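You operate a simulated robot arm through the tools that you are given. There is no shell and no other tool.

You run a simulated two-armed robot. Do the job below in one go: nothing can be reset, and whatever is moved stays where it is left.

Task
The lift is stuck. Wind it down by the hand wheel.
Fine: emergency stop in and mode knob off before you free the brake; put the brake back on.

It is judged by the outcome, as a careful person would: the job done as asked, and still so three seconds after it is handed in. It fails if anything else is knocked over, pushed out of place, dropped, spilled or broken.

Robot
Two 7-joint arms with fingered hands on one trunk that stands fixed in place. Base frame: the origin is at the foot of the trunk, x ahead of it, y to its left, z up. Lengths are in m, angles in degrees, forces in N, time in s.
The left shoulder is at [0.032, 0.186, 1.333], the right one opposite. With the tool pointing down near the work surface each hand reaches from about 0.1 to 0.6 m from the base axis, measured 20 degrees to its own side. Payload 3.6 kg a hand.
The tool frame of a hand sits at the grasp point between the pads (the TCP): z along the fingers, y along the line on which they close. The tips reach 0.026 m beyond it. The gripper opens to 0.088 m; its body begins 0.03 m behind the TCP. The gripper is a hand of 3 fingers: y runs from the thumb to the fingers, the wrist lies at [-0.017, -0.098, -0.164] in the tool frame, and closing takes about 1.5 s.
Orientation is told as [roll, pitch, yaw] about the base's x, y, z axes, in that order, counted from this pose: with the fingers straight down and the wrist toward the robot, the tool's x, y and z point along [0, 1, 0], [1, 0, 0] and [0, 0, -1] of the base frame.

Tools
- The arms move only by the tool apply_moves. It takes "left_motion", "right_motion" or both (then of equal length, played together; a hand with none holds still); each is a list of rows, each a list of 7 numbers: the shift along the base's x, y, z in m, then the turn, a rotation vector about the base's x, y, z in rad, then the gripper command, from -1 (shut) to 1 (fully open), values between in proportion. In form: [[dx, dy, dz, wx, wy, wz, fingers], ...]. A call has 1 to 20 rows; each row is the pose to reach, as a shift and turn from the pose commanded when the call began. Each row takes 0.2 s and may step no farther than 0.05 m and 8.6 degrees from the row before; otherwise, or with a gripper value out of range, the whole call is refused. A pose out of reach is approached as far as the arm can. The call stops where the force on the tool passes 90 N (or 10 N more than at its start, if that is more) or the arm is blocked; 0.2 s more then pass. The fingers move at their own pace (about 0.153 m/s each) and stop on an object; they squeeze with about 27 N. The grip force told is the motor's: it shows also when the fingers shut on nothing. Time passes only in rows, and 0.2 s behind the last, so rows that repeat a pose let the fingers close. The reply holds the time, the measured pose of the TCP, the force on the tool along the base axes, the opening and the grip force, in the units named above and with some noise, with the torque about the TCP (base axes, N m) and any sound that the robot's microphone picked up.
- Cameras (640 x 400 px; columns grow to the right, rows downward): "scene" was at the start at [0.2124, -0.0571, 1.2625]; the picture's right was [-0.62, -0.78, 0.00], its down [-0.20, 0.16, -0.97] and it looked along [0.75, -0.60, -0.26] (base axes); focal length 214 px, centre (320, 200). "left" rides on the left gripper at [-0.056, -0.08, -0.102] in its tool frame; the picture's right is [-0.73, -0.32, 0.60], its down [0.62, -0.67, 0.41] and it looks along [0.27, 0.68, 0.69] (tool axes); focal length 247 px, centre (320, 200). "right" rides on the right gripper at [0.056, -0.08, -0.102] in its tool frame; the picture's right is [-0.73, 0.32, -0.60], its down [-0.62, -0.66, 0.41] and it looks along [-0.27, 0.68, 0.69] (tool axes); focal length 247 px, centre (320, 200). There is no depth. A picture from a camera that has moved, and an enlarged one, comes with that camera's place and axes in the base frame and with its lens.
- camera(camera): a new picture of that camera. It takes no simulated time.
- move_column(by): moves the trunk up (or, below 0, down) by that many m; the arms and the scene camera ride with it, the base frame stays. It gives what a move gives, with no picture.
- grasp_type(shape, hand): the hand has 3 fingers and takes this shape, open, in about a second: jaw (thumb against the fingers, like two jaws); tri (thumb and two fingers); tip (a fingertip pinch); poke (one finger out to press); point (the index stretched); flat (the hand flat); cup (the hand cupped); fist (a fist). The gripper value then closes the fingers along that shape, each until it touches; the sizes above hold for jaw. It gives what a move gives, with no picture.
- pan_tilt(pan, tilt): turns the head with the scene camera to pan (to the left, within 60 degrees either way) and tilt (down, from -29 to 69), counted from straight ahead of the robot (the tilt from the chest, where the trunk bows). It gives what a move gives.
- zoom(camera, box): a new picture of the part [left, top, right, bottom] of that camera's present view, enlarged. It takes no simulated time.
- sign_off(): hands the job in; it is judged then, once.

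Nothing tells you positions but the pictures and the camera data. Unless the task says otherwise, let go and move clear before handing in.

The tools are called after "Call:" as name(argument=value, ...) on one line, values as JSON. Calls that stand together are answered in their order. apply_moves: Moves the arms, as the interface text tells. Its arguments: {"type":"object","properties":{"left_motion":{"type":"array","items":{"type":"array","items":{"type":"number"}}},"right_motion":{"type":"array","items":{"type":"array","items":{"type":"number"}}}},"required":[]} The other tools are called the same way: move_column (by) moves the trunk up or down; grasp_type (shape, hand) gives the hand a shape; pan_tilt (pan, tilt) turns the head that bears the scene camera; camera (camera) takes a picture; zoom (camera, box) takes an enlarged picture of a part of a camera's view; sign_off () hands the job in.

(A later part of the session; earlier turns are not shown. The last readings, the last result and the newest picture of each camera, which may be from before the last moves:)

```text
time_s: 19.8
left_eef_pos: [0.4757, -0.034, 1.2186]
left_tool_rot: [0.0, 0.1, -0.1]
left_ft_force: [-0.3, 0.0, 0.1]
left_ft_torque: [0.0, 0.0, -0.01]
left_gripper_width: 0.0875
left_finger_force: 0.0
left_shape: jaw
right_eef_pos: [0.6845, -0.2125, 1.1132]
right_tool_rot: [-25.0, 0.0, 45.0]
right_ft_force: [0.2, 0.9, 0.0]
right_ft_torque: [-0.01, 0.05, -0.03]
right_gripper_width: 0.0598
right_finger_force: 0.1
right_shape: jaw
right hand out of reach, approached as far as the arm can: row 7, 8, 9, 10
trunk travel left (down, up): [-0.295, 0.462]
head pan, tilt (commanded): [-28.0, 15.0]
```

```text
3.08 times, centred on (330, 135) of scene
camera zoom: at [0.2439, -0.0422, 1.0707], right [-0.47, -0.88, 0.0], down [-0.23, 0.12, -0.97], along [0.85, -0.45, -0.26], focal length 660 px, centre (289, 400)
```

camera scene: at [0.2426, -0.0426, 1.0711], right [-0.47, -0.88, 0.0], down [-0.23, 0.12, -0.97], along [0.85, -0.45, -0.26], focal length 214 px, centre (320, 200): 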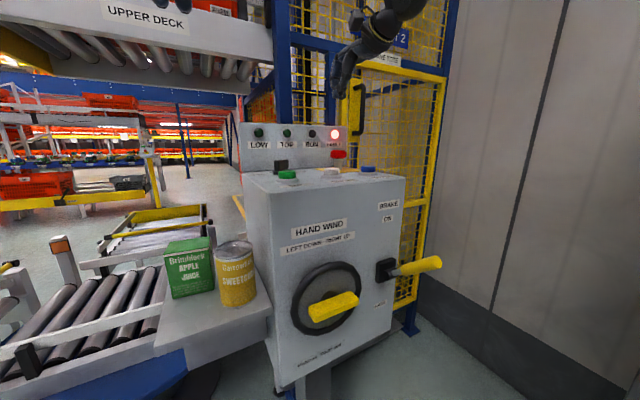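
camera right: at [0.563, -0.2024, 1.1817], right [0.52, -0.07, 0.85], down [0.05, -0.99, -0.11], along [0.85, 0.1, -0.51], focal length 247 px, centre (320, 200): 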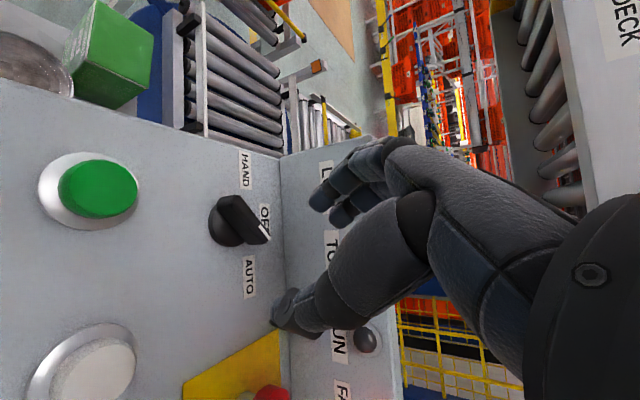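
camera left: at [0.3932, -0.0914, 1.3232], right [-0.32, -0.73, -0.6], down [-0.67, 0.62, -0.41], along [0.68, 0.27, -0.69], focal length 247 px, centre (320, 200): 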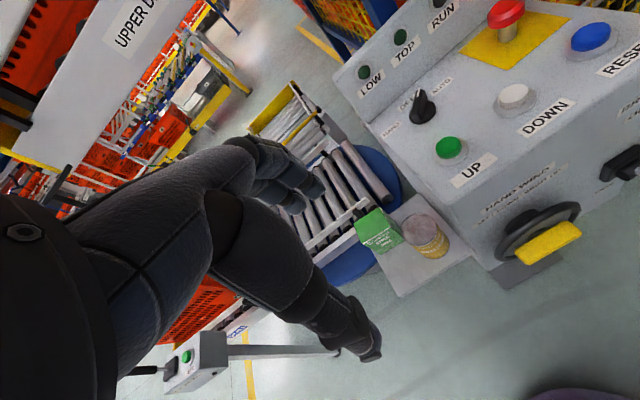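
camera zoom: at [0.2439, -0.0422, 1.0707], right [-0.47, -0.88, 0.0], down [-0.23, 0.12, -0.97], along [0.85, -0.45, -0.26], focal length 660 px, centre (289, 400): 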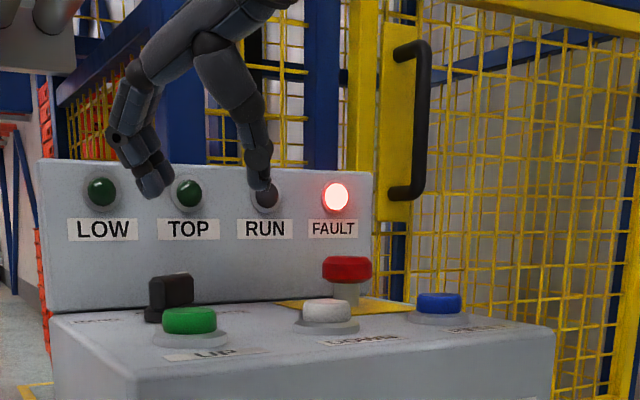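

The hand cannot reach the knob with the wrist swung to the side, so I'll go back to the forward tilt (better reach) and use the closed fingertips to push the knob's pointer end leftwards from AUTO to OFF. First I turn the hand back, clear above the console.

Call:
apply_moves(right_motion=[[-0.015, -0.01, 0.025, 0.0, 0.0, 0.0, 0.36], [-0.03, -0.02, 0.045, 0.0714, -0.0296, -0.0832, 0.36], [-0.04, -0.03, 0.045, 0.1428, -0.0592, -0.1663, -1], [-0.05, -0.04, 0.045, 0.2142, -0.0888, -0.2495, -1], [-0.05, -0.045, 0.045, 0.2857, -0.1184, -0.3327, -1], [-0.05, -0.05, 0.045, 0.3571, -0.148, -0.4158, -1], [-0.05, -0.055, 0.045, 0.4285, -0.1776, -0.499, -1], [-0.05, -0.06, 0.045, 0.4999, -0.2072, -0.5821, -1], [-0.05, -0.065, 0.045, 0.5713, -0.2368, -0.6653, -1], [-0.05, -0.065, 0.045, 0.5713, -0.2368, -0.6653, -1]])

Call:
camera(camera="right")

Call:
zoom(camera="left", box=[340, 0, 540, 140])

```text
time_s: 22.0
left_eef_pos: [0.4743, -0.0365, 1.2192]
left_tool_rot: [0.0, 0.1, 0.0]
left_ft_force: [-0.1, -0.9, -0.7]
left_ft_torque: [0.03, 0.01, -0.01]
left_gripper_width: 0.0874
left_finger_force: 0.0
left_shape: jaw
right_eef_pos: [0.6311, -0.2802, 1.1583]
right_tool_rot: [0.0, -25.0, 0.0]
right_ft_force: [0.6, 0.7, -0.6]
right_ft_torque: [0.0, -0.03, -0.01]
right_gripper_width: 0.0002
right_finger_force: 27.1
right_shape: jaw
trunk travel left (down, up): [-0.295, 0.462]
head pan, tilt (commanded): [-28.0, 15.0]
```

```text
taken
camera right: at [0.517, -0.2232, 1.2159], right [0.04, -0.73, 0.68], down [-0.43, -0.62, -0.65], along [0.9, -0.27, -0.34], focal length 247 px, centre (320, 200)
```

right: 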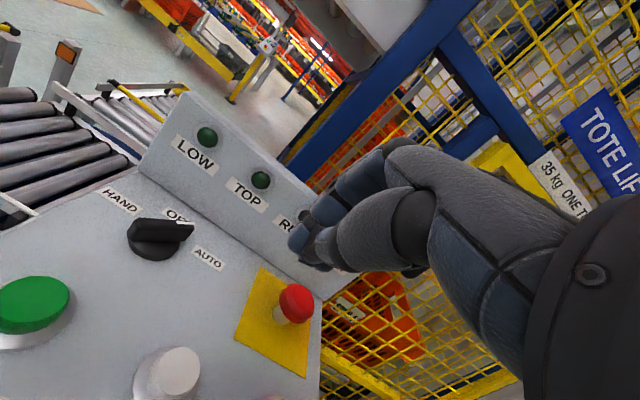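

```text
2.86 times, centred on (440, 70) of left
camera zoom: at [0.3941, -0.0912, 1.3228], right [-0.32, -0.73, -0.6], down [-0.67, 0.62, -0.41], along [0.67, 0.27, -0.69], focal length 706 px, centre (-23, 571)
```

zoom: 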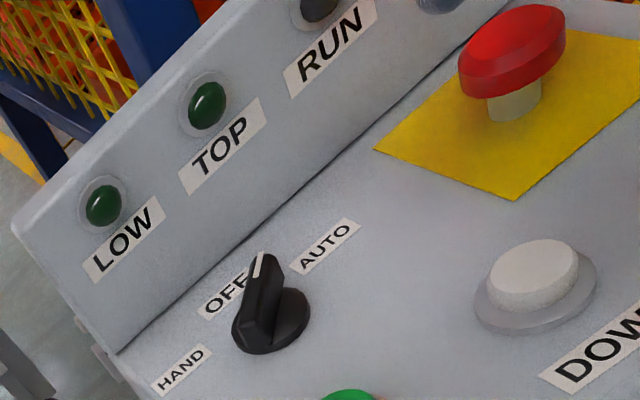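

The hand is back in the forward tilt at about [0.632, -0.280, 1.158], fingers shut. I'll bring the fingertips down just to the right of the knob's pointer end, leaving a gap.

Call:
apply_moves(right_motion=[[0.03, 0.01, -0.01, 0, 0, 0, -1], [0.06, 0.018, -0.03, 0, 0, 0, -1], [0.078, 0.024, -0.055, 0, 0, 0, -1], [0.079, 0.026, -0.085, 0, 0, 0, -1], [0.079, 0.026, -0.105, 0, 0, 0, -1]])

Call:
camera(camera="right")

Call:
zoom(camera="left", box=[380, 30, 540, 140])

Call:
zoom(camera="scene", box=[230, 100, 390, 200])

```text
time_s: 23.2
left_eef_pos: [0.4755, -0.0347, 1.2198]
left_tool_rot: [-0.1, 0.1, -0.1]
left_ft_force: [0.2, 0.8, 0.5]
left_ft_torque: [0.0, 0.01, 0.01]
left_gripper_width: 0.0877
left_finger_force: 0.1
left_shape: jaw
right_eef_pos: [0.7109, -0.253, 1.052]
right_tool_rot: [0.0, -25.0, 0.1]
right_ft_force: [-0.1, -0.9, 0.5]
right_ft_torque: [0.02, 0.03, 0.01]
right_gripper_width: 0.0002
right_finger_force: 27.5
right_shape: jaw
trunk travel left (down, up): [-0.295, 0.462]
head pan, tilt (commanded): [-28.0, 15.0]
```

```text
taken
camera right: at [0.5964, -0.1968, 1.1103], right [0.04, -0.73, 0.68], down [-0.43, -0.62, -0.65], along [0.9, -0.27, -0.34], focal length 247 px, centre (320, 200)
```

right: 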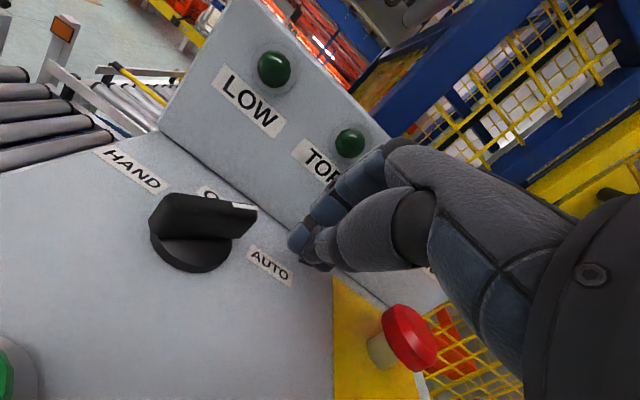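

```text
3.64 times, centred on (460, 85) of left
camera zoom: at [0.3944, -0.0912, 1.3227], right [-0.32, -0.73, -0.6], down [-0.67, 0.62, -0.41], along [0.67, 0.27, -0.69], focal length 898 px, centre (-189, 618)
```

zoom: 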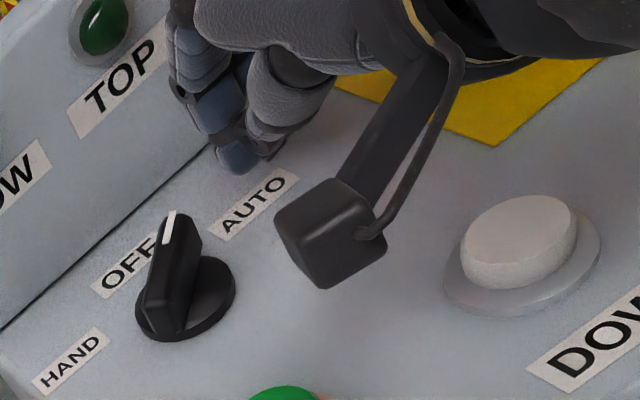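

```text
4.00 times, centred on (310, 150) of scene
camera zoom: at [0.2435, -0.0425, 1.0708], right [-0.47, -0.88, 0.0], down [-0.23, 0.12, -0.97], along [0.85, -0.45, -0.26], focal length 858 px, centre (360, 400)
```

zoom: 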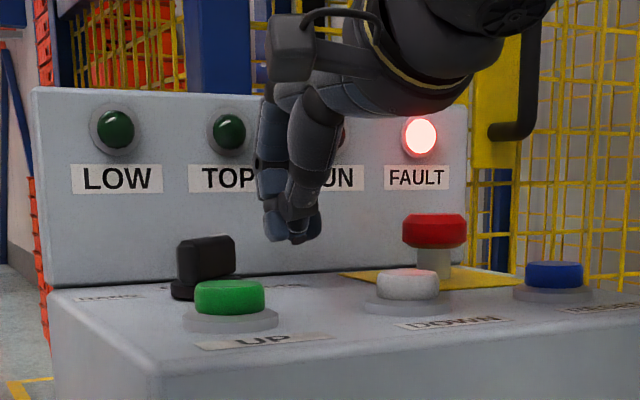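

The fingertips' left edge is about 1.5 cm to the right of the pointer end. I'll lower 2 cm to the bar's height and push leftwards in small steps, watching the angle.

Call:
apply_moves(right_motion=[[0, 0, -0.01, 0, 0, 0, -1], [0, 0, -0.019, 0, 0, 0, -1], [0, 0.006, -0.019, 0, 0, 0, -1], [0, 0.012, -0.019, 0, 0, 0, -1], [0, 0.016, -0.019, 0, 0, 0, -1], [0, 0.02, -0.019, 0, 0, 0, -1]])

Call:
zoom(camera="right", box=[80, 120, 380, 310])

Call:
zoom(camera="left", box=[380, 30, 540, 140])

Call:
zoom(camera="scene", box=[230, 100, 390, 200])

```text
time_s: 24.6
left_eef_pos: [0.4746, -0.0364, 1.2196]
left_tool_rot: [0.0, 0.1, 0.0]
left_ft_force: [0.3, 0.3, -0.6]
left_ft_torque: [-0.04, 0.0, 0.01]
left_gripper_width: 0.0878
left_finger_force: 0.0
left_shape: jaw
right_eef_pos: [0.7104, -0.2346, 1.0341]
right_tool_rot: [0.1, -25.0, -0.1]
right_ft_force: [1.5, -2.6, -0.1]
right_ft_torque: [-0.03, -0.01, -0.06]
right_gripper_width: 0.0
right_finger_force: 26.8
right_shape: jaw
trunk travel left (down, up): [-0.295, 0.462]
head pan, tilt (commanded): [-28.0, 15.0]
```

```text
2.11 times, centred on (230, 215) of right
camera zoom: at [0.5962, -0.1775, 1.0918], right [0.03, -0.73, 0.68], down [-0.43, -0.62, -0.65], along [0.9, -0.27, -0.34], focal length 520 px, centre (510, 168)
```

zoom: 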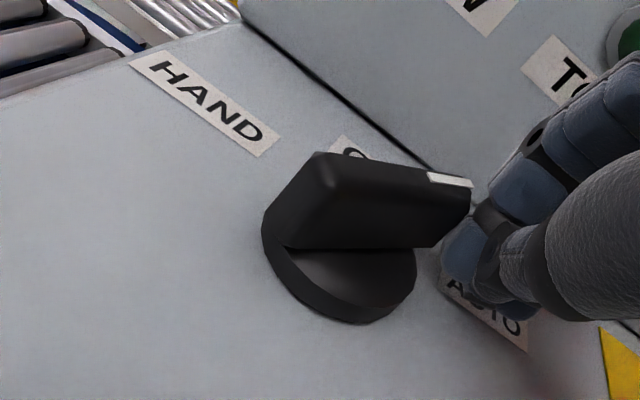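

```text
3.64 times, centred on (460, 85) of left
camera zoom: at [0.3942, -0.0921, 1.3227], right [-0.32, -0.73, -0.6], down [-0.67, 0.62, -0.41], along [0.67, 0.27, -0.69], focal length 898 px, centre (-189, 618)
```

zoom: 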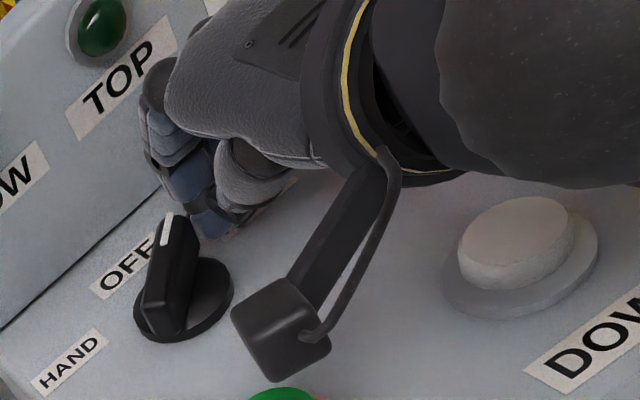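

```text
4.00 times, centred on (310, 150) of scene
camera zoom: at [0.2433, -0.0431, 1.0708], right [-0.47, -0.88, 0.0], down [-0.23, 0.12, -0.97], along [0.85, -0.45, -0.26], focal length 858 px, centre (360, 400)
```

zoom: 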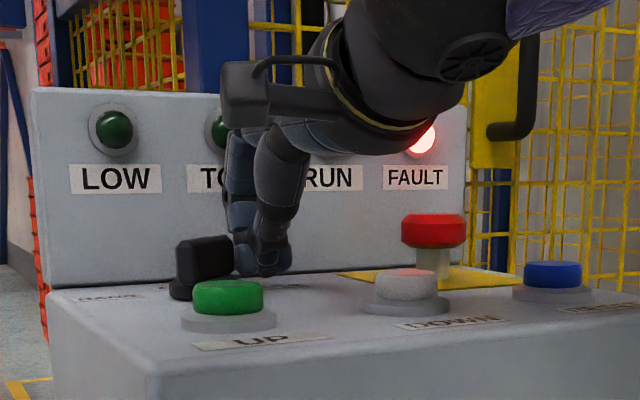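

Contact with the knob has begun. I'll keep pushing left in small steps.

Call:
apply_moves(right_motion=[[0, 0.003, 0, 0, 0, 0, -1], [0, 0.006, 0, 0, 0, 0, -1], [0, 0.009, 0, 0, 0, 0, -1]])

Call:
zoom(camera="right", box=[80, 120, 380, 310])

Call:
zoom(camera="left", box=[380, 30, 540, 140])

```text
time_s: 25.4
left_eef_pos: [0.4749, -0.034, 1.2198]
left_tool_rot: [0.0, 0.0, 0.0]
left_ft_force: [-0.1, -0.2, 1.2]
left_ft_torque: [-0.01, 0.05, 0.02]
left_gripper_width: 0.0874
left_finger_force: 0.0
left_shape: jaw
right_eef_pos: [0.7101, -0.2212, 1.0348]
right_tool_rot: [0.1, -25.0, 0.5]
right_ft_force: [0.3, 0.2, 1.1]
right_ft_torque: [-0.01, -0.03, 0.0]
right_gripper_width: 0.0
right_finger_force: 27.2
right_shape: jaw
trunk travel left (down, up): [-0.295, 0.462]
head pan, tilt (commanded): [-28.0, 15.0]
```

```text
2.11 times, centred on (230, 215) of right
camera zoom: at [0.5942, -0.1651, 1.0924], right [0.04, -0.73, 0.68], down [-0.42, -0.63, -0.65], along [0.9, -0.26, -0.34], focal length 520 px, centre (510, 168)
```

zoom: 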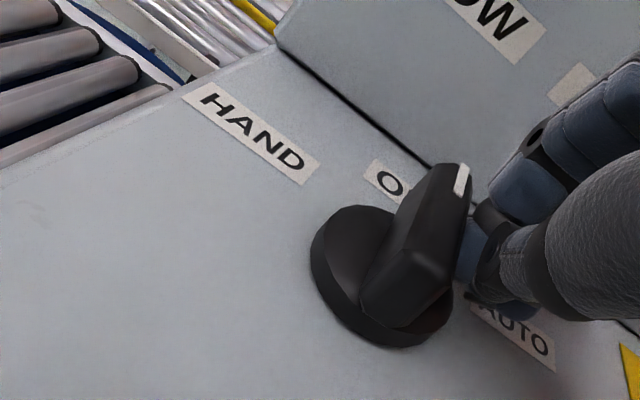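

```text
3.64 times, centred on (460, 85) of left
camera zoom: at [0.3938, -0.0903, 1.3231], right [-0.32, -0.74, -0.6], down [-0.67, 0.62, -0.41], along [0.68, 0.27, -0.69], focal length 898 px, centre (-189, 618)
```

zoom: 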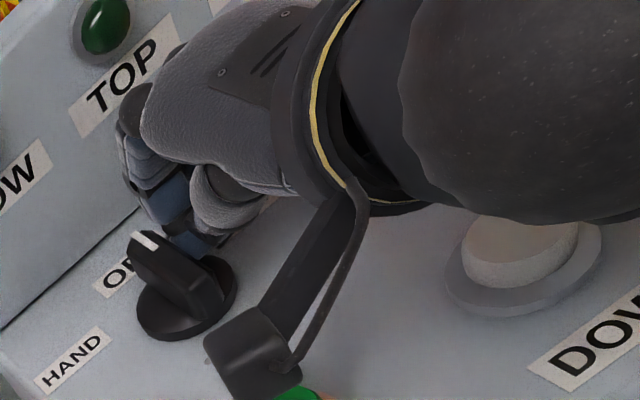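

The knob snapped round and now points straight ahead at OFF, with no force on the fingers. I'll back the hand off to the right and up, then check.

Call:
apply_moves(right_motion=[[0, -0.012, 0, 0, 0, 0, -1], [0, -0.03, 0.01, 0, 0, 0, -1], [0, -0.045, 0.05, 0, 0, 0, -1], [-0.03, -0.05, 0.09, 0, 0, 0, -1], [-0.07, -0.06, 0.11, 0, 0, 0, -1], [-0.11, -0.075, 0.11, 0, 0, 0, -1]])

Call:
zoom(camera="right", box=[0, 80, 320, 280])

Call:
zoom(camera="left", box=[380, 0, 560, 140])

Call:
camera(camera="scene")

```text
refused: row 4 steps farther than a row can; nothing moved
```

```text
2.00 times, centred on (160, 180) of right
camera zoom: at [0.5942, -0.1651, 1.0924], right [0.04, -0.73, 0.68], down [-0.42, -0.63, -0.65], along [0.9, -0.26, -0.34], focal length 494 px, centre (640, 240)
```

zoom: 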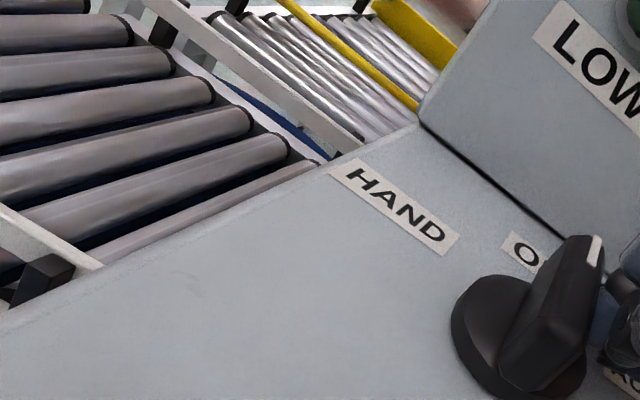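

```text
2.86 times, centred on (470, 70) of left
camera zoom: at [0.3938, -0.0903, 1.3231], right [-0.32, -0.74, -0.6], down [-0.67, 0.62, -0.41], along [0.68, 0.27, -0.69], focal length 706 px, centre (-109, 571)
```

zoom: 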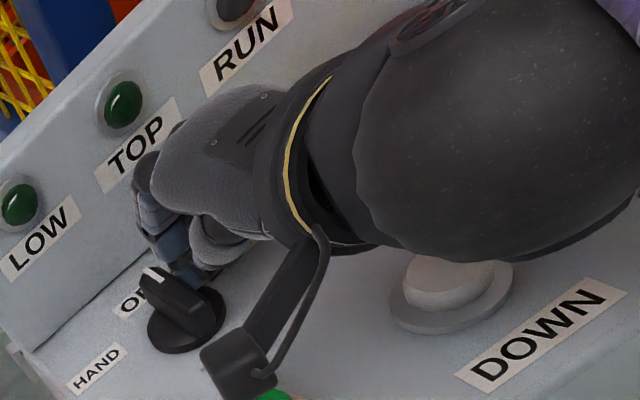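

```text
taken
camera scene: at [0.243, -0.0418, 1.071], right [-0.47, -0.88, 0.0], down [-0.23, 0.12, -0.97], along [0.85, -0.45, -0.26], focal length 214 px, centre (320, 200)
```

scene: 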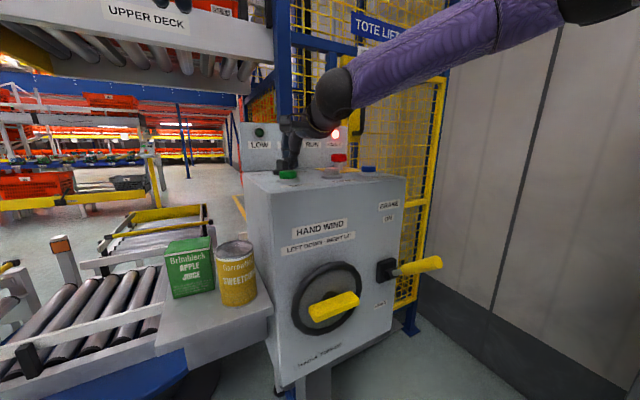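

That retreat was refused for one long step; nothing moved. I'll repeat it with smaller steps.

Call:
apply_moves(right_motion=[[0, -0.012, 0, 0, 0, 0, -1], [0, -0.028, 0.01, 0, 0, 0, -1], [0, -0.035, 0.045, 0, 0, 0, -1], [-0.02, -0.04, 0.08, 0, 0, 0, -1], [-0.05, -0.045, 0.11, 0, 0, 0, -1], [-0.09, -0.055, 0.12, 0, 0, 0, -1], [-0.12, -0.08, 0.12, 0, 0, 0, -1]])

Call:
camera(camera="right")

Call:
zoom(camera="left", box=[380, 0, 560, 140])

Call:
zoom(camera="scene", box=[230, 100, 430, 220])

```text
time_s: 27.0
left_eef_pos: [0.4745, -0.0356, 1.22]
left_tool_rot: [0.1, 0.0, 0.0]
left_ft_force: [0.4, 0.5, 0.1]
left_ft_torque: [0.02, 0.01, -0.02]
left_gripper_width: 0.0878
left_finger_force: 0.0
left_shape: jaw
right_eef_pos: [0.5874, -0.307, 1.1545]
right_tool_rot: [-0.1, -25.0, 0.1]
right_ft_force: [-0.2, 0.0, 0.0]
right_ft_torque: [-0.03, 0.05, -0.03]
right_gripper_width: 0.0001
right_finger_force: 27.6
right_shape: jaw
trunk travel left (down, up): [-0.295, 0.462]
head pan, tilt (commanded): [-28.0, 15.0]
```

```text
taken
camera right: at [0.4728, -0.2509, 1.2122], right [0.04, -0.74, 0.68], down [-0.43, -0.62, -0.65], along [0.9, -0.27, -0.34], focal length 247 px, centre (320, 200)
```

right: 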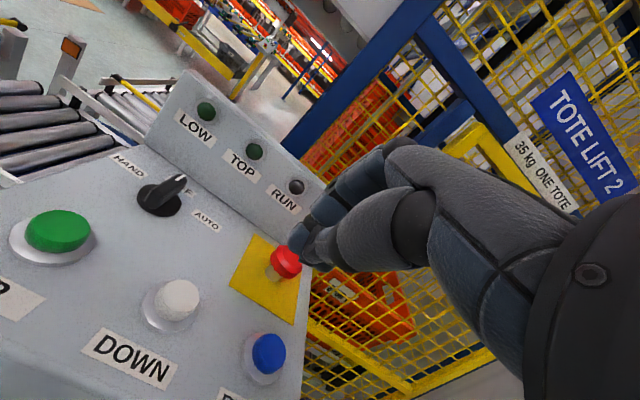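

```text
2.86 times, centred on (470, 70) of left
camera zoom: at [0.3933, -0.092, 1.3231], right [-0.32, -0.73, -0.6], down [-0.67, 0.62, -0.41], along [0.68, 0.27, -0.69], focal length 706 px, centre (-109, 571)
```

zoom: 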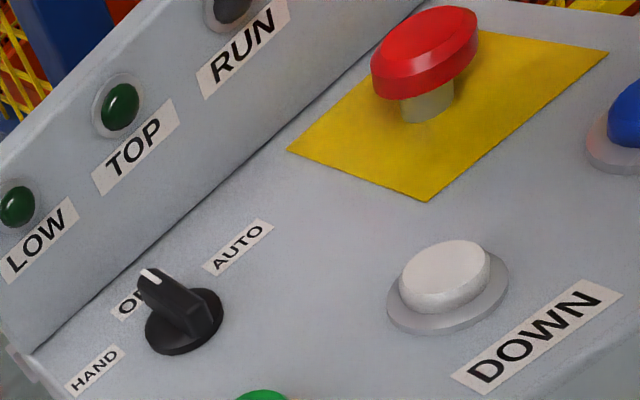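

```text
3.20 times, centred on (330, 160) of scene
camera zoom: at [0.2427, -0.0431, 1.071], right [-0.47, -0.88, 0.0], down [-0.23, 0.12, -0.97], along [0.85, -0.45, -0.26], focal length 686 px, centre (288, 328)
```

zoom: 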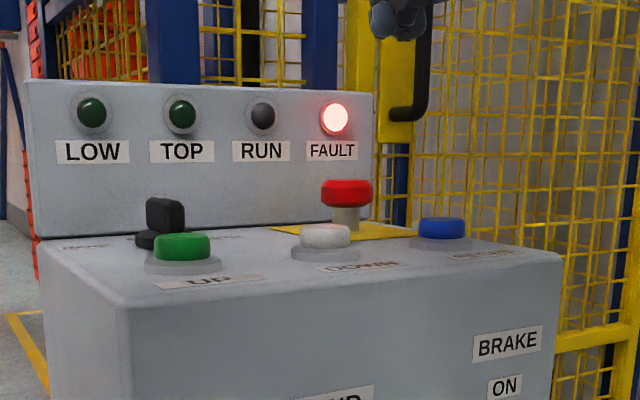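

The knob points to OFF and the e-stop stays in. Before freeing the brake I'll look into the cage to find the carriage and its position.

Call:
pan_tilt(pan=-32, tilt=-20)

Call:
camera(camera="scene")

Call:
pan_tilt(pan=-38, tilt=20)

Call:
zoom(camera="scene", box=[220, 0, 480, 220])

Call:
camera(camera="scene")

```text
time_s: 28.0
left_eef_pos: [0.4752, -0.0328, 1.2192]
left_tool_rot: [0.0, 0.0, -0.1]
left_ft_force: [-0.8, -0.3, -0.1]
left_ft_torque: [-0.02, -0.03, -0.01]
left_gripper_width: 0.0879
left_finger_force: 0.2
left_shape: jaw
right_eef_pos: [0.5888, -0.3069, 1.1537]
right_tool_rot: [0.1, -25.0, 0.0]
right_ft_force: [-0.6, -0.9, 0.5]
right_ft_torque: [0.01, -0.01, -0.01]
right_gripper_width: 0.0001
right_finger_force: 26.8
right_shape: jaw
trunk travel left (down, up): [-0.295, 0.462]
head pan, tilt (commanded): [-32.0, -20.0]
```

```text
taken
camera scene: at [0.2253, -0.0389, 1.1242], right [-0.53, -0.85, 0.0], down [0.29, -0.18, -0.94], along [0.8, -0.5, 0.34], focal length 214 px, centre (320, 200)
```

scene: 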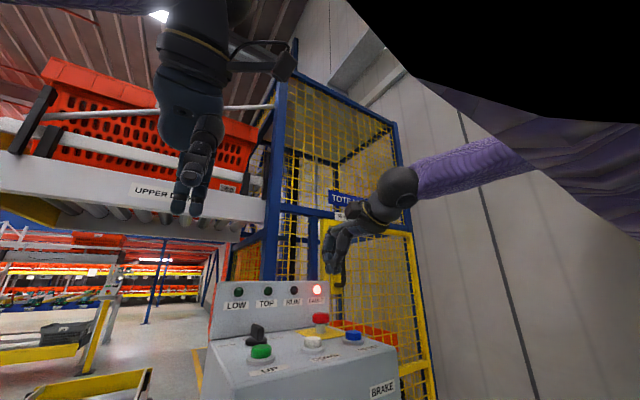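

```text
time_s: 29.1
left_eef_pos: [0.4743, -0.034, 1.2198]
left_tool_rot: [-0.1, 0.0, -0.1]
left_ft_force: [-0.5, -0.8, 0.1]
left_ft_torque: [-0.02, 0.01, 0.0]
left_gripper_width: 0.0877
left_finger_force: 0.2
left_shape: jaw
right_eef_pos: [0.5889, -0.3067, 1.1547]
right_tool_rot: [0.1, -25.0, 0.0]
right_ft_force: [-0.1, 0.0, -0.5]
right_ft_torque: [0.02, -0.01, 0.03]
right_gripper_width: 0.0001
right_finger_force: 26.6
right_shape: jaw
trunk travel left (down, up): [-0.295, 0.462]
head pan, tilt (commanded): [-38.0, 20.0]
```

```text
1.82 times, centred on (350, 110) of scene
camera zoom: at [0.2341, -0.056, 1.0628], right [-0.62, -0.79, 0.0], down [-0.27, 0.21, -0.94], along [0.74, -0.58, -0.34], focal length 390 px, centre (266, 364)
```

zoom: 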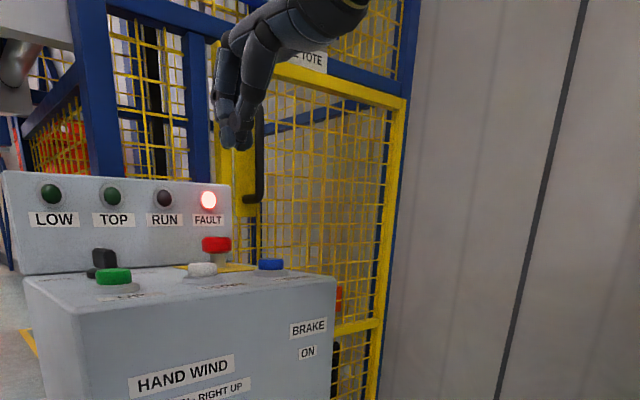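

```text
taken
camera scene: at [0.2341, -0.056, 1.0628], right [-0.62, -0.79, 0.0], down [-0.27, 0.21, -0.94], along [0.74, -0.58, -0.34], focal length 214 px, centre (320, 200)
```

scene: 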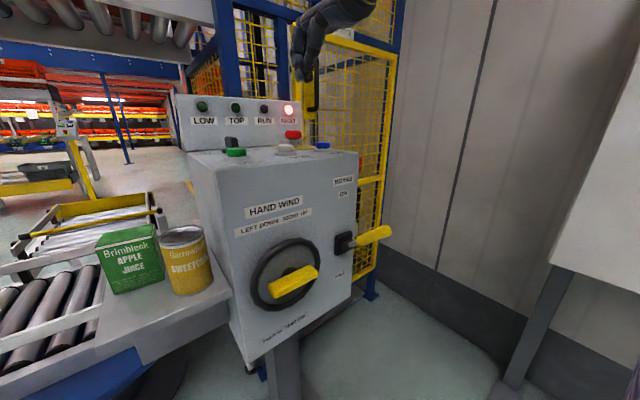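

Now the brake: lever pivots near [0.54, -0.37, 0.80], handle tip up at about [0.436, -0.372, 0.873]. I'll bring the closed right fingertips over the handle, clear of the console.

Call:
pan_tilt(pan=-40, tilt=32)

Call:
apply_moves(right_motion=[[-0.04, -0.015, 0.01, 0, 0, 0, -1], [-0.08, -0.03, 0.01, 0, 0, 0, -1], [-0.12, -0.05, 0.0, 0, 0, 0, -1], [-0.144, -0.064, -0.03, 0, 0, 0, -1], [-0.144, -0.064, -0.075, 0, 0, 0, -1], [-0.144, -0.064, -0.12, 0, 0, 0, -1], [-0.144, -0.064, -0.16, 0, 0, 0, -1], [-0.144, -0.064, -0.195, 0, 0, 0, -1]])

Call:
camera(camera="scene")

Call:
camera(camera="right")

Call:
camera(camera="left")

```text
time_s: 29.8
left_eef_pos: [0.4738, -0.0336, 1.2196]
left_tool_rot: [0.0, 0.0, 0.1]
left_ft_force: [0.0, 0.2, 0.3]
left_ft_torque: [-0.02, 0.02, -0.02]
left_gripper_width: 0.0873
left_finger_force: 0.0
left_shape: jaw
right_eef_pos: [0.5883, -0.306, 1.1542]
right_tool_rot: [0.0, -25.0, 0.0]
right_ft_force: [-0.1, 0.3, -0.1]
right_ft_torque: [-0.05, -0.02, -0.01]
right_gripper_width: 0.0
right_finger_force: 27.4
right_shape: jaw
trunk travel left (down, up): [-0.295, 0.462]
head pan, tilt (commanded): [-40.0, 32.0]
```

```text
time_s: 31.6
left_eef_pos: [0.4751, -0.0347, 1.2193]
left_tool_rot: [-0.1, 0.0, 0.0]
left_ft_force: [-0.7, 0.1, 0.6]
left_ft_torque: [0.01, -0.01, 0.04]
left_gripper_width: 0.0877
left_finger_force: 0.0
left_shape: jaw
right_eef_pos: [0.4504, -0.3683, 0.9609]
right_tool_rot: [-0.1, -25.1, 0.1]
right_ft_force: [-0.1, -0.5, -0.1]
right_ft_torque: [-0.03, 0.01, 0.02]
right_gripper_width: 0.0
right_finger_force: 26.8
right_shape: jaw
trunk travel left (down, up): [-0.295, 0.462]
head pan, tilt (commanded): [-40.0, 32.0]
```

```text
taken
camera scene: at [0.2293, -0.0562, 1.0436], right [-0.64, -0.77, 0.0], down [-0.41, 0.34, -0.85], along [0.65, -0.55, -0.53], focal length 214 px, centre (320, 200)
```

scene: 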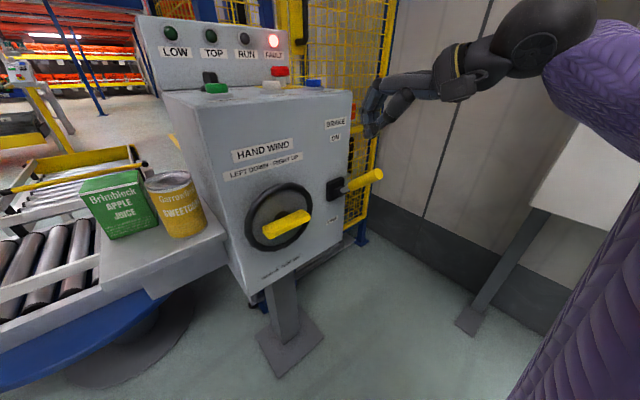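

```text
taken
camera right: at [0.3346, -0.3118, 1.0175], right [0.04, -0.73, 0.68], down [-0.43, -0.62, -0.65], along [0.9, -0.27, -0.34], focal length 247 px, centre (320, 200)
```

right: 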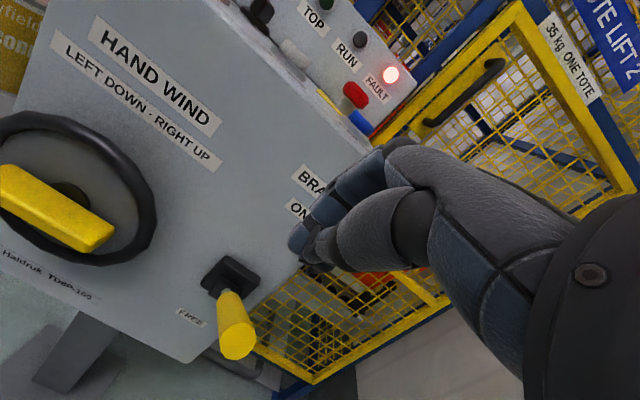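

```text
taken
camera left: at [0.394, -0.0912, 1.3229], right [-0.32, -0.73, -0.6], down [-0.67, 0.62, -0.41], along [0.67, 0.27, -0.69], focal length 247 px, centre (320, 200)
```

left: 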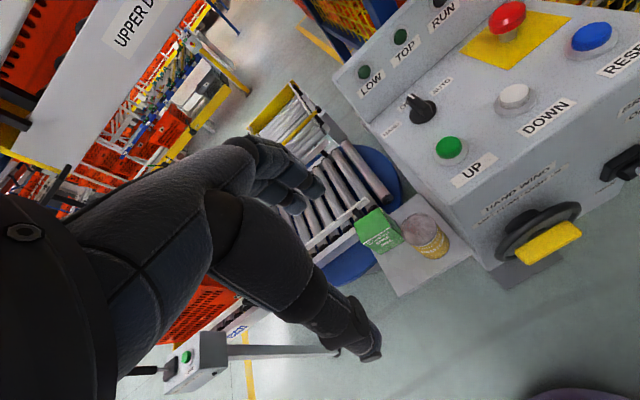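

The fingertips are right above the handle. I'll lower onto it and start pushing the lever down.

Call:
apply_moves(right_motion=[[-0.005, -0.003, -0.04, 0, 0, 0, -1], [-0.005, -0.003, -0.065, 0, 0, 0, -1], [-0.005, -0.003, -0.075, 0, 0, 0, -1], [-0.005, -0.003, -0.085, 0, 0, 0, -1], [-0.005, -0.003, -0.095, 0, 0, 0, -1], [-0.005, -0.003, -0.105, 0, 0, 0, -1]])

Call:
camera(camera="scene")

Call:
camera(camera="right")

```text
time_s: 33.0
left_eef_pos: [0.4754, -0.0354, 1.2195]
left_tool_rot: [-0.1, 0.0, 0.1]
left_ft_force: [-0.4, -0.6, -0.6]
left_ft_torque: [-0.03, 0.03, 0.02]
left_gripper_width: 0.0878
left_finger_force: 0.1
left_shape: jaw
right_eef_pos: [0.4411, -0.37, 0.8526]
right_tool_rot: [0.0, -24.9, 0.0]
right_ft_force: [-0.1, 0.5, 2.3]
right_ft_torque: [0.02, 0.0, -0.02]
right_gripper_width: 0.0
right_finger_force: 27.3
right_shape: jaw
trunk travel left (down, up): [-0.295, 0.462]
head pan, tilt (commanded): [-40.0, 32.0]
```

```text
taken
camera scene: at [0.2292, -0.0561, 1.0436], right [-0.64, -0.77, 0.0], down [-0.41, 0.34, -0.85], along [0.65, -0.55, -0.53], focal length 214 px, centre (320, 200)
```

scene: 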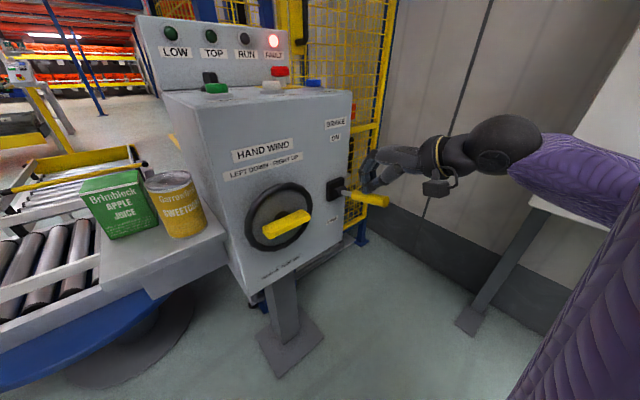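

```text
taken
camera right: at [0.3261, -0.314, 0.9108], right [0.04, -0.73, 0.68], down [-0.43, -0.62, -0.65], along [0.9, -0.27, -0.34], focal length 247 px, centre (320, 200)
```

right: 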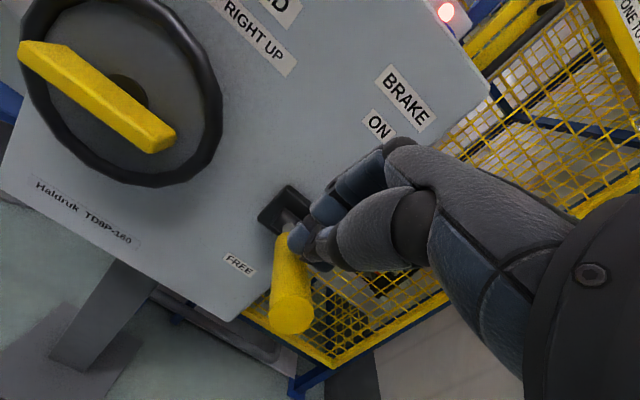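

The lever is moving down easily. I'll continue until it reaches its FREE stop.

Call:
apply_moves(right_motion=[[0.002, 0, -0.015, 0, 0, 0, -1], [0.004, 0, -0.03, 0, 0, 0, -1], [0.006, 0, -0.045, 0, 0, 0, -1], [0.008, 0, -0.055, 0, 0, 0, -1], [0.008, 0, -0.065, 0, 0, 0, -1]])

Call:
camera(camera="scene")

Call:
camera(camera="right")

```text
time_s: 34.2
left_eef_pos: [0.4694, -0.0339, 1.2237]
left_tool_rot: [-0.1, -0.2, 0.0]
left_ft_force: [0.4, 1.0, -0.2]
left_ft_torque: [-0.01, 0.0, 0.02]
left_gripper_width: 0.0879
left_finger_force: 0.0
left_shape: jaw
right_eef_pos: [0.45, -0.3701, 0.797]
right_tool_rot: [-0.2, -26.3, 0.2]
right_ft_force: [-22.4, -5.3, 43.0]
right_ft_torque: [-0.06, 0.21, 0.0]
right_gripper_width: 0.0
right_finger_force: 27.2
right_shape: jaw
trunk travel left (down, up): [-0.295, 0.462]
head pan, tilt (commanded): [-40.0, 32.0]
```

```text
taken
camera scene: at [0.2249, -0.055, 1.0454], right [-0.64, -0.77, 0.0], down [-0.4, 0.34, -0.85], along [0.65, -0.55, -0.53], focal length 214 px, centre (320, 200)
```

scene: 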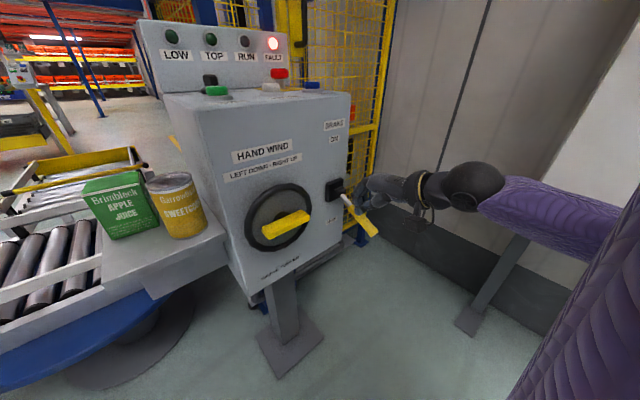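

```text
taken
camera right: at [0.3333, -0.3136, 0.8533], right [0.02, -0.73, 0.68], down [-0.41, -0.63, -0.66], along [0.91, -0.27, -0.32], focal length 247 px, centre (320, 200)
```

right: 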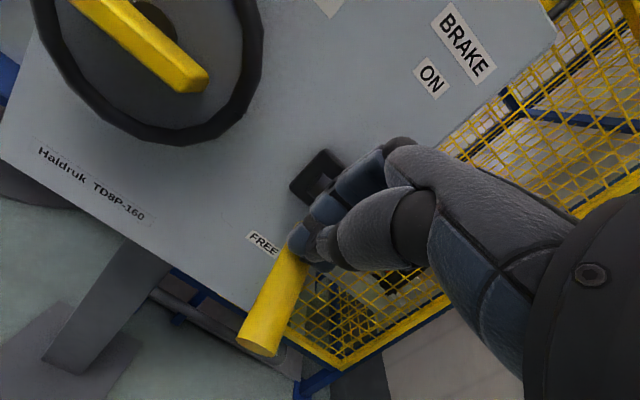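

The force rises at about -28° slope, which looks like the FREE stop. I'll lift off and see whether the lever stays down.

Call:
apply_moves(right_motion=[[-0.005, 0, 0.02, 0, 0, 0, -1], [-0.01, 0, 0.05, 0, 0, 0, -1], [-0.02, -0.01, 0.09, 0, 0, 0, -1], [-0.03, -0.02, 0.13, 0, 0, 0, -1]])

Call:
camera(camera="scene")

Call:
camera(camera="right")

```text
time_s: 35.2
left_eef_pos: [0.4743, -0.0355, 1.2195]
left_tool_rot: [0.0, 0.0, 0.0]
left_ft_force: [-0.5, 1.6, 0.2]
left_ft_torque: [0.02, 0.0, 0.02]
left_gripper_width: 0.0879
left_finger_force: 0.1
left_shape: jaw
right_eef_pos: [0.4196, -0.3901, 0.9197]
right_tool_rot: [0.1, -24.9, 0.0]
right_ft_force: [-0.4, -0.7, 1.1]
right_ft_torque: [-0.02, -0.01, 0.01]
right_gripper_width: 0.0
right_finger_force: 27.9
right_shape: jaw
trunk travel left (down, up): [-0.295, 0.462]
head pan, tilt (commanded): [-40.0, 32.0]
```

```text
taken
camera scene: at [0.2292, -0.0562, 1.0436], right [-0.64, -0.77, 0.0], down [-0.41, 0.34, -0.85], along [0.65, -0.55, -0.53], focal length 214 px, centre (320, 200)
```

scene: 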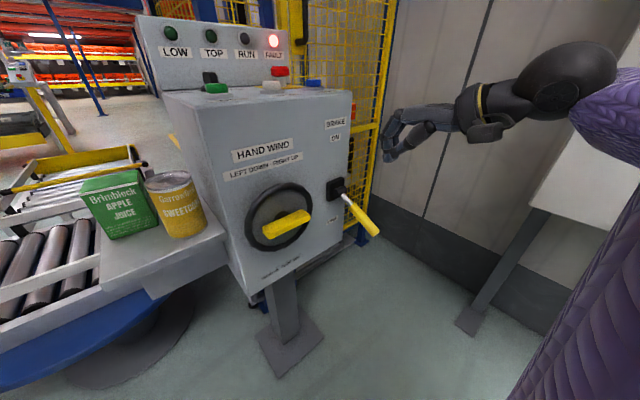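

```text
taken
camera right: at [0.3047, -0.3354, 0.9771], right [0.04, -0.74, 0.68], down [-0.43, -0.62, -0.65], along [0.9, -0.27, -0.34], focal length 247 px, centre (320, 200)
```

right: 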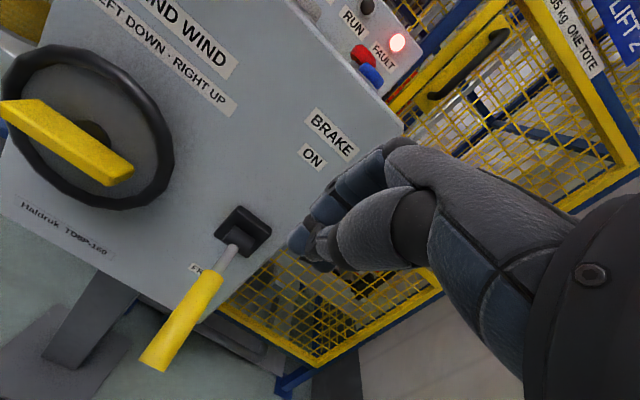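

The lever stays down at FREE. Next the hand wheel; I'll measure the bar grip precisely with both views.

Call:
zoom(camera="scene", box=[230, 170, 330, 260])

Call:
zoom(camera="right", box=[0, 30, 200, 230])

Call:
zoom(camera="left", box=[480, 180, 620, 290])

```text
4.44 times, centred on (280, 215) of scene
camera zoom: at [0.2292, -0.0562, 1.0436], right [-0.64, -0.77, 0.0], down [-0.41, 0.34, -0.85], along [0.65, -0.55, -0.53], focal length 953 px, centre (498, 133)
```

zoom: 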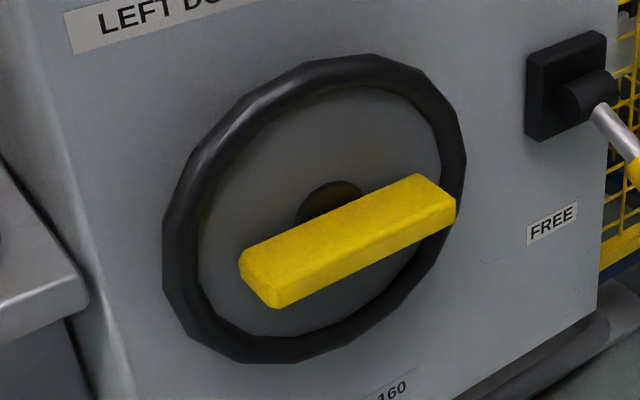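

```text
2.00 times, centred on (100, 130) of right
camera zoom: at [0.3047, -0.3354, 0.9771], right [0.04, -0.74, 0.68], down [-0.43, -0.62, -0.65], along [0.9, -0.27, -0.34], focal length 494 px, centre (760, 340)
```

zoom: 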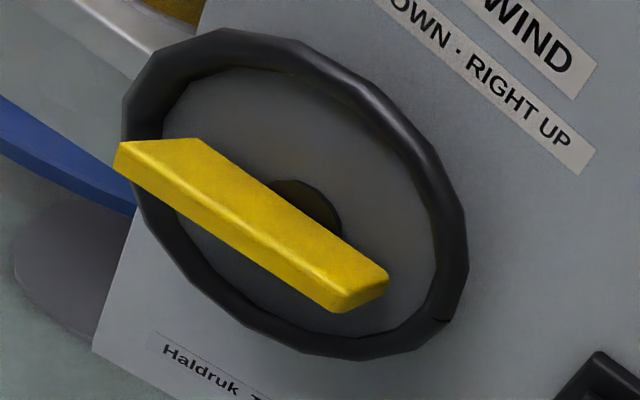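

```text
3.64 times, centred on (550, 235) of left
camera zoom: at [0.3938, -0.0913, 1.323], right [-0.32, -0.73, -0.6], down [-0.67, 0.62, -0.41], along [0.68, 0.27, -0.69], focal length 898 px, centre (-516, 73)
```

zoom: 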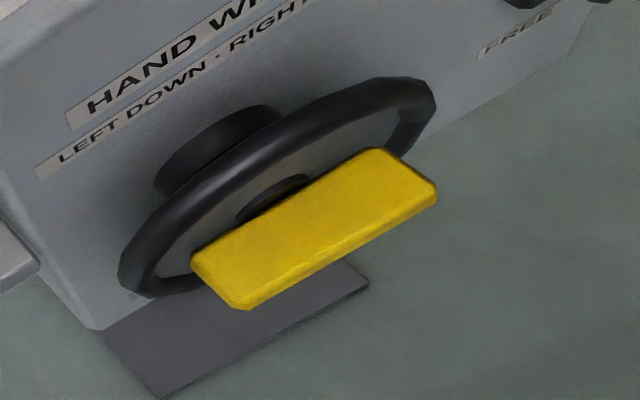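

The bar grip spans y -0.251 to -0.167, front face x 0.49, top z 0.808, so the hub is at about [0.50, -0.209, 0.80]. I'll turn the right hand to point forward in front of the wheel, still clear of it, to learn how far the wrist can roll.

Call:
apply_moves(right_motion=[[-0.005, 0.016, 0, 0, -0.142, 0, -1], [-0.01, 0.032, 0, 0, -0.284, 0, -1], [-0.01, 0.048, 0, 0, -0.426, 0, -1], [-0.01, 0.064, -0.005, 0, -0.568, 0, -1], [-0.01, 0.08, -0.01, 0, -0.71, 0, 0.0], [-0.01, 0.098, -0.02, 0, -0.852, 0, 0.0], [-0.01, 0.115, -0.03, 0, -0.994, 0, 0.0], [-0.01, 0.13, -0.04, 0, -1.134, 0, 0.0]])

Call:
camera(camera="scene")

Call:
camera(camera="right")

```text
time_s: 37.0
left_eef_pos: [0.4743, -0.0347, 1.2204]
left_tool_rot: [0.0, 0.1, 0.0]
left_ft_force: [-0.4, -0.3, -0.2]
left_ft_torque: [0.02, 0.02, 0.0]
left_gripper_width: 0.0876
left_finger_force: 0.0
left_shape: jaw
right_eef_pos: [0.4119, -0.262, 0.8771]
right_tool_rot: [-75.2, -89.9, 75.1]
right_ft_force: [-0.4, 0.4, -1.4]
right_ft_torque: [-0.03, 0.0, 0.02]
right_gripper_width: 0.0434
right_finger_force: 0.0
right_shape: jaw
trunk travel left (down, up): [-0.295, 0.462]
head pan, tilt (commanded): [-40.0, 32.0]
```

```text
taken
camera scene: at [0.2296, -0.0562, 1.0435], right [-0.64, -0.77, 0.0], down [-0.41, 0.34, -0.85], along [0.65, -0.55, -0.53], focal length 214 px, centre (320, 200)
```

scene: 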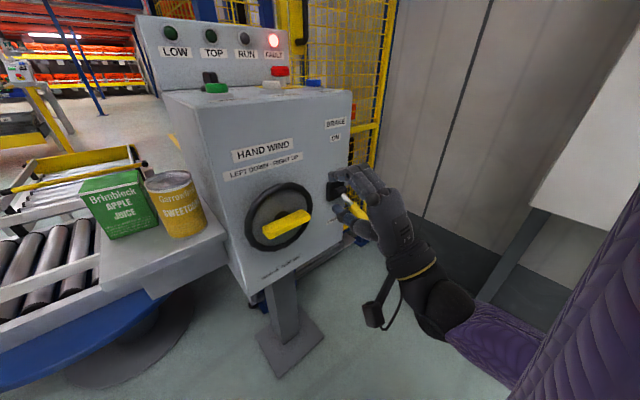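

```text
taken
camera right: at [0.3105, -0.2057, 0.7967], right [-0.6, -0.73, 0.32], down [0.41, -0.62, -0.66], along [0.69, -0.27, 0.68], focal length 247 px, centre (320, 200)
```

right: 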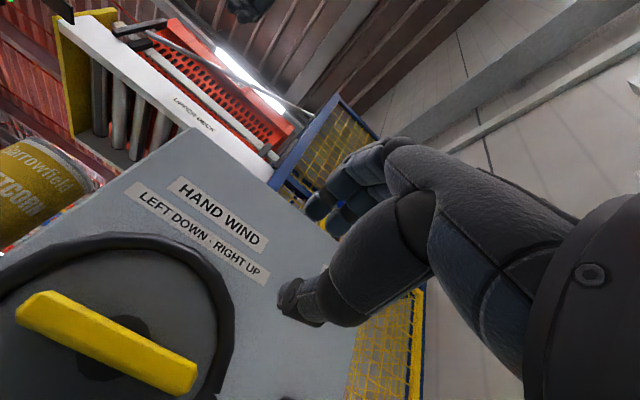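

The hand now points forward with palm down. I'll test how far it can roll the opposite way (clockwise), to find the best start angle for a left-hand winding stroke.

Call:
apply_moves(right_motion=[[-0.005, 0.01, 0.005, 0.14, 0, 0, 0], [-0.01, 0.02, 0.01, 0.28, 0, 0, 0], [-0.01, 0.03, 0.015, 0.42, 0, 0, 0], [-0.01, 0.04, 0.02, 0.56, 0, 0, 0], [-0.01, 0.05, 0.02, 0.7, 0, 0, 0], [-0.01, 0.05, 0.02, 0.84, 0, 0, 0], [-0.01, 0.05, 0.02, 0.98, 0, 0, 0], [-0.01, 0.05, 0.02, 1.12, 0, 0, 0], [-0.01, 0.05, 0.02, 1.26, 0, 0, 0], [-0.01, 0.05, 0.02, 1.4, 0, 0, 0], [-0.01, 0.05, 0.02, 1.5708, 0, 0, 0]])

Call:
camera(camera="scene")

```text
refused: row 11 steps farther than a row can; nothing moved
```

```text
taken
camera scene: at [0.2296, -0.0562, 1.0435], right [-0.64, -0.77, 0.0], down [-0.41, 0.34, -0.85], along [0.65, -0.55, -0.53], focal length 214 px, centre (320, 200)
```

scene: 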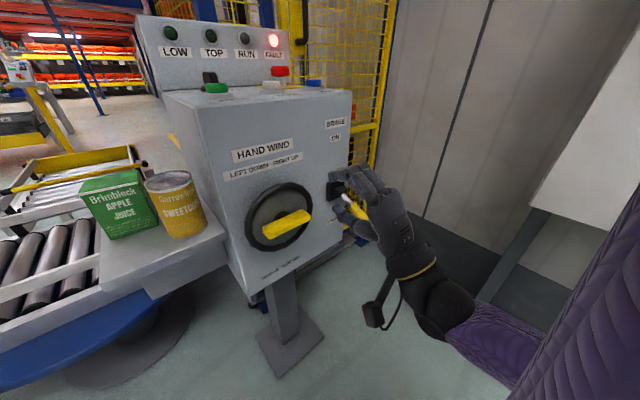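

The last row stepped too far; I'll repeat the roll test with an even split.

Call:
apply_moves(right_motion=[[-0.005, 0.01, 0.005, 0.1428, 0, 0, 0], [-0.01, 0.02, 0.01, 0.2856, 0, 0, 0], [-0.01, 0.03, 0.015, 0.4284, 0, 0, 0], [-0.01, 0.04, 0.02, 0.5712, 0, 0, 0], [-0.01, 0.05, 0.02, 0.714, 0, 0, 0], [-0.01, 0.05, 0.02, 0.8568, 0, 0, 0], [-0.01, 0.05, 0.02, 0.9996, 0, 0, 0], [-0.01, 0.05, 0.02, 1.1424, 0, 0, 0], [-0.01, 0.05, 0.02, 1.2852, 0, 0, 0], [-0.01, 0.05, 0.02, 1.428, 0, 0, 0], [-0.01, 0.05, 0.02, 1.5708, 0, 0, 0]])

Call:
camera(camera="scene")

```text
time_s: 38.2
left_eef_pos: [0.4766, -0.0349, 1.2195]
left_tool_rot: [0.0, 0.1, 0.0]
left_ft_force: [0.0, 0.0, 0.3]
left_ft_torque: [0.0, 0.01, 0.05]
left_gripper_width: 0.0878
left_finger_force: 0.0
left_shape: jaw
right_eef_pos: [0.4004, -0.2302, 0.8967]
right_tool_rot: [90.7, -59.8, -86.2]
right_ft_force: [0.9, -0.1, 0.3]
right_ft_torque: [0.02, 0.0, 0.01]
right_gripper_width: 0.044
right_finger_force: 0.1
right_shape: jaw
trunk travel left (down, up): [-0.295, 0.462]
head pan, tilt (commanded): [-40.0, 32.0]
stopped in row 6 (right hand): the arm was blocked; the commanded pose is now the measured one
```

```text
taken
camera scene: at [0.2293, -0.0563, 1.0435], right [-0.64, -0.77, 0.0], down [-0.41, 0.34, -0.85], along [0.65, -0.55, -0.53], focal length 214 px, centre (320, 200)
```

scene: 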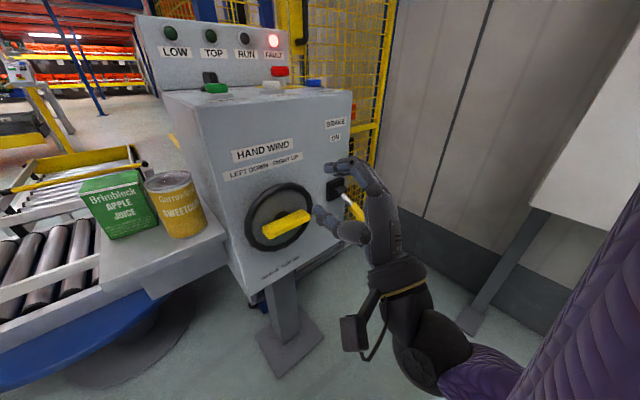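

The arm is blocked after 30° that way; the right wrist prefers passing on the right side, which happens to be the anticlockwise (LEFT = down) direction. I'll test the roll that way instead.

Call:
apply_moves(right_motion=[[0, 0, 0, -0.1427, -0.0055, -0.0055, 0], [0, 0, 0, -0.2855, -0.011, -0.011, 0], [0, 0, 0, -0.4282, -0.0165, -0.0165, 0], [0, 0, 0, -0.5709, -0.022, -0.022, 0], [0, 0, 0, -0.7136, -0.0275, -0.0275, 0], [0, 0, 0, -0.8564, -0.033, -0.033, 0], [0, 0, 0, -0.9991, -0.0385, -0.0385, 0], [0, 0, 0, -1.1418, -0.044, -0.044, 0], [0, 0, 0, -1.2845, -0.0495, -0.0495, 0], [0, 0, 0, -1.4273, -0.055, -0.055, 0], [0, 0, 0, -1.57, -0.0604, -0.0604, 0]])

Call:
camera(camera="scene")

```text
time_s: 40.6
left_eef_pos: [0.4743, -0.0347, 1.2201]
left_tool_rot: [0.0, 0.1, 0.1]
left_ft_force: [-0.5, -0.4, 0.1]
left_ft_torque: [0.03, -0.02, -0.01]
left_gripper_width: 0.0878
left_finger_force: 0.0
left_shape: jaw
right_eef_pos: [0.4017, -0.2307, 0.8982]
right_tool_rot: [-89.9, -30.1, 90.4]
right_ft_force: [0.2, 0.1, 0.3]
right_ft_torque: [-0.01, -0.01, 0.06]
right_gripper_width: 0.0437
right_finger_force: 0.2
right_shape: jaw
trunk travel left (down, up): [-0.295, 0.462]
head pan, tilt (commanded): [-40.0, 32.0]
```

```text
taken
camera scene: at [0.2293, -0.0563, 1.0435], right [-0.64, -0.77, 0.0], down [-0.41, 0.34, -0.85], along [0.65, -0.55, -0.53], focal length 214 px, centre (320, 200)
```

scene: 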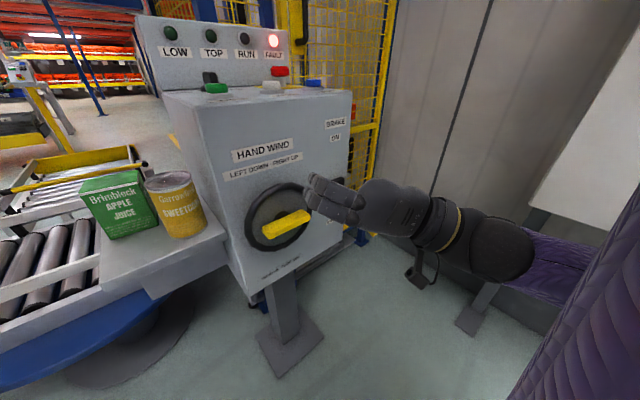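

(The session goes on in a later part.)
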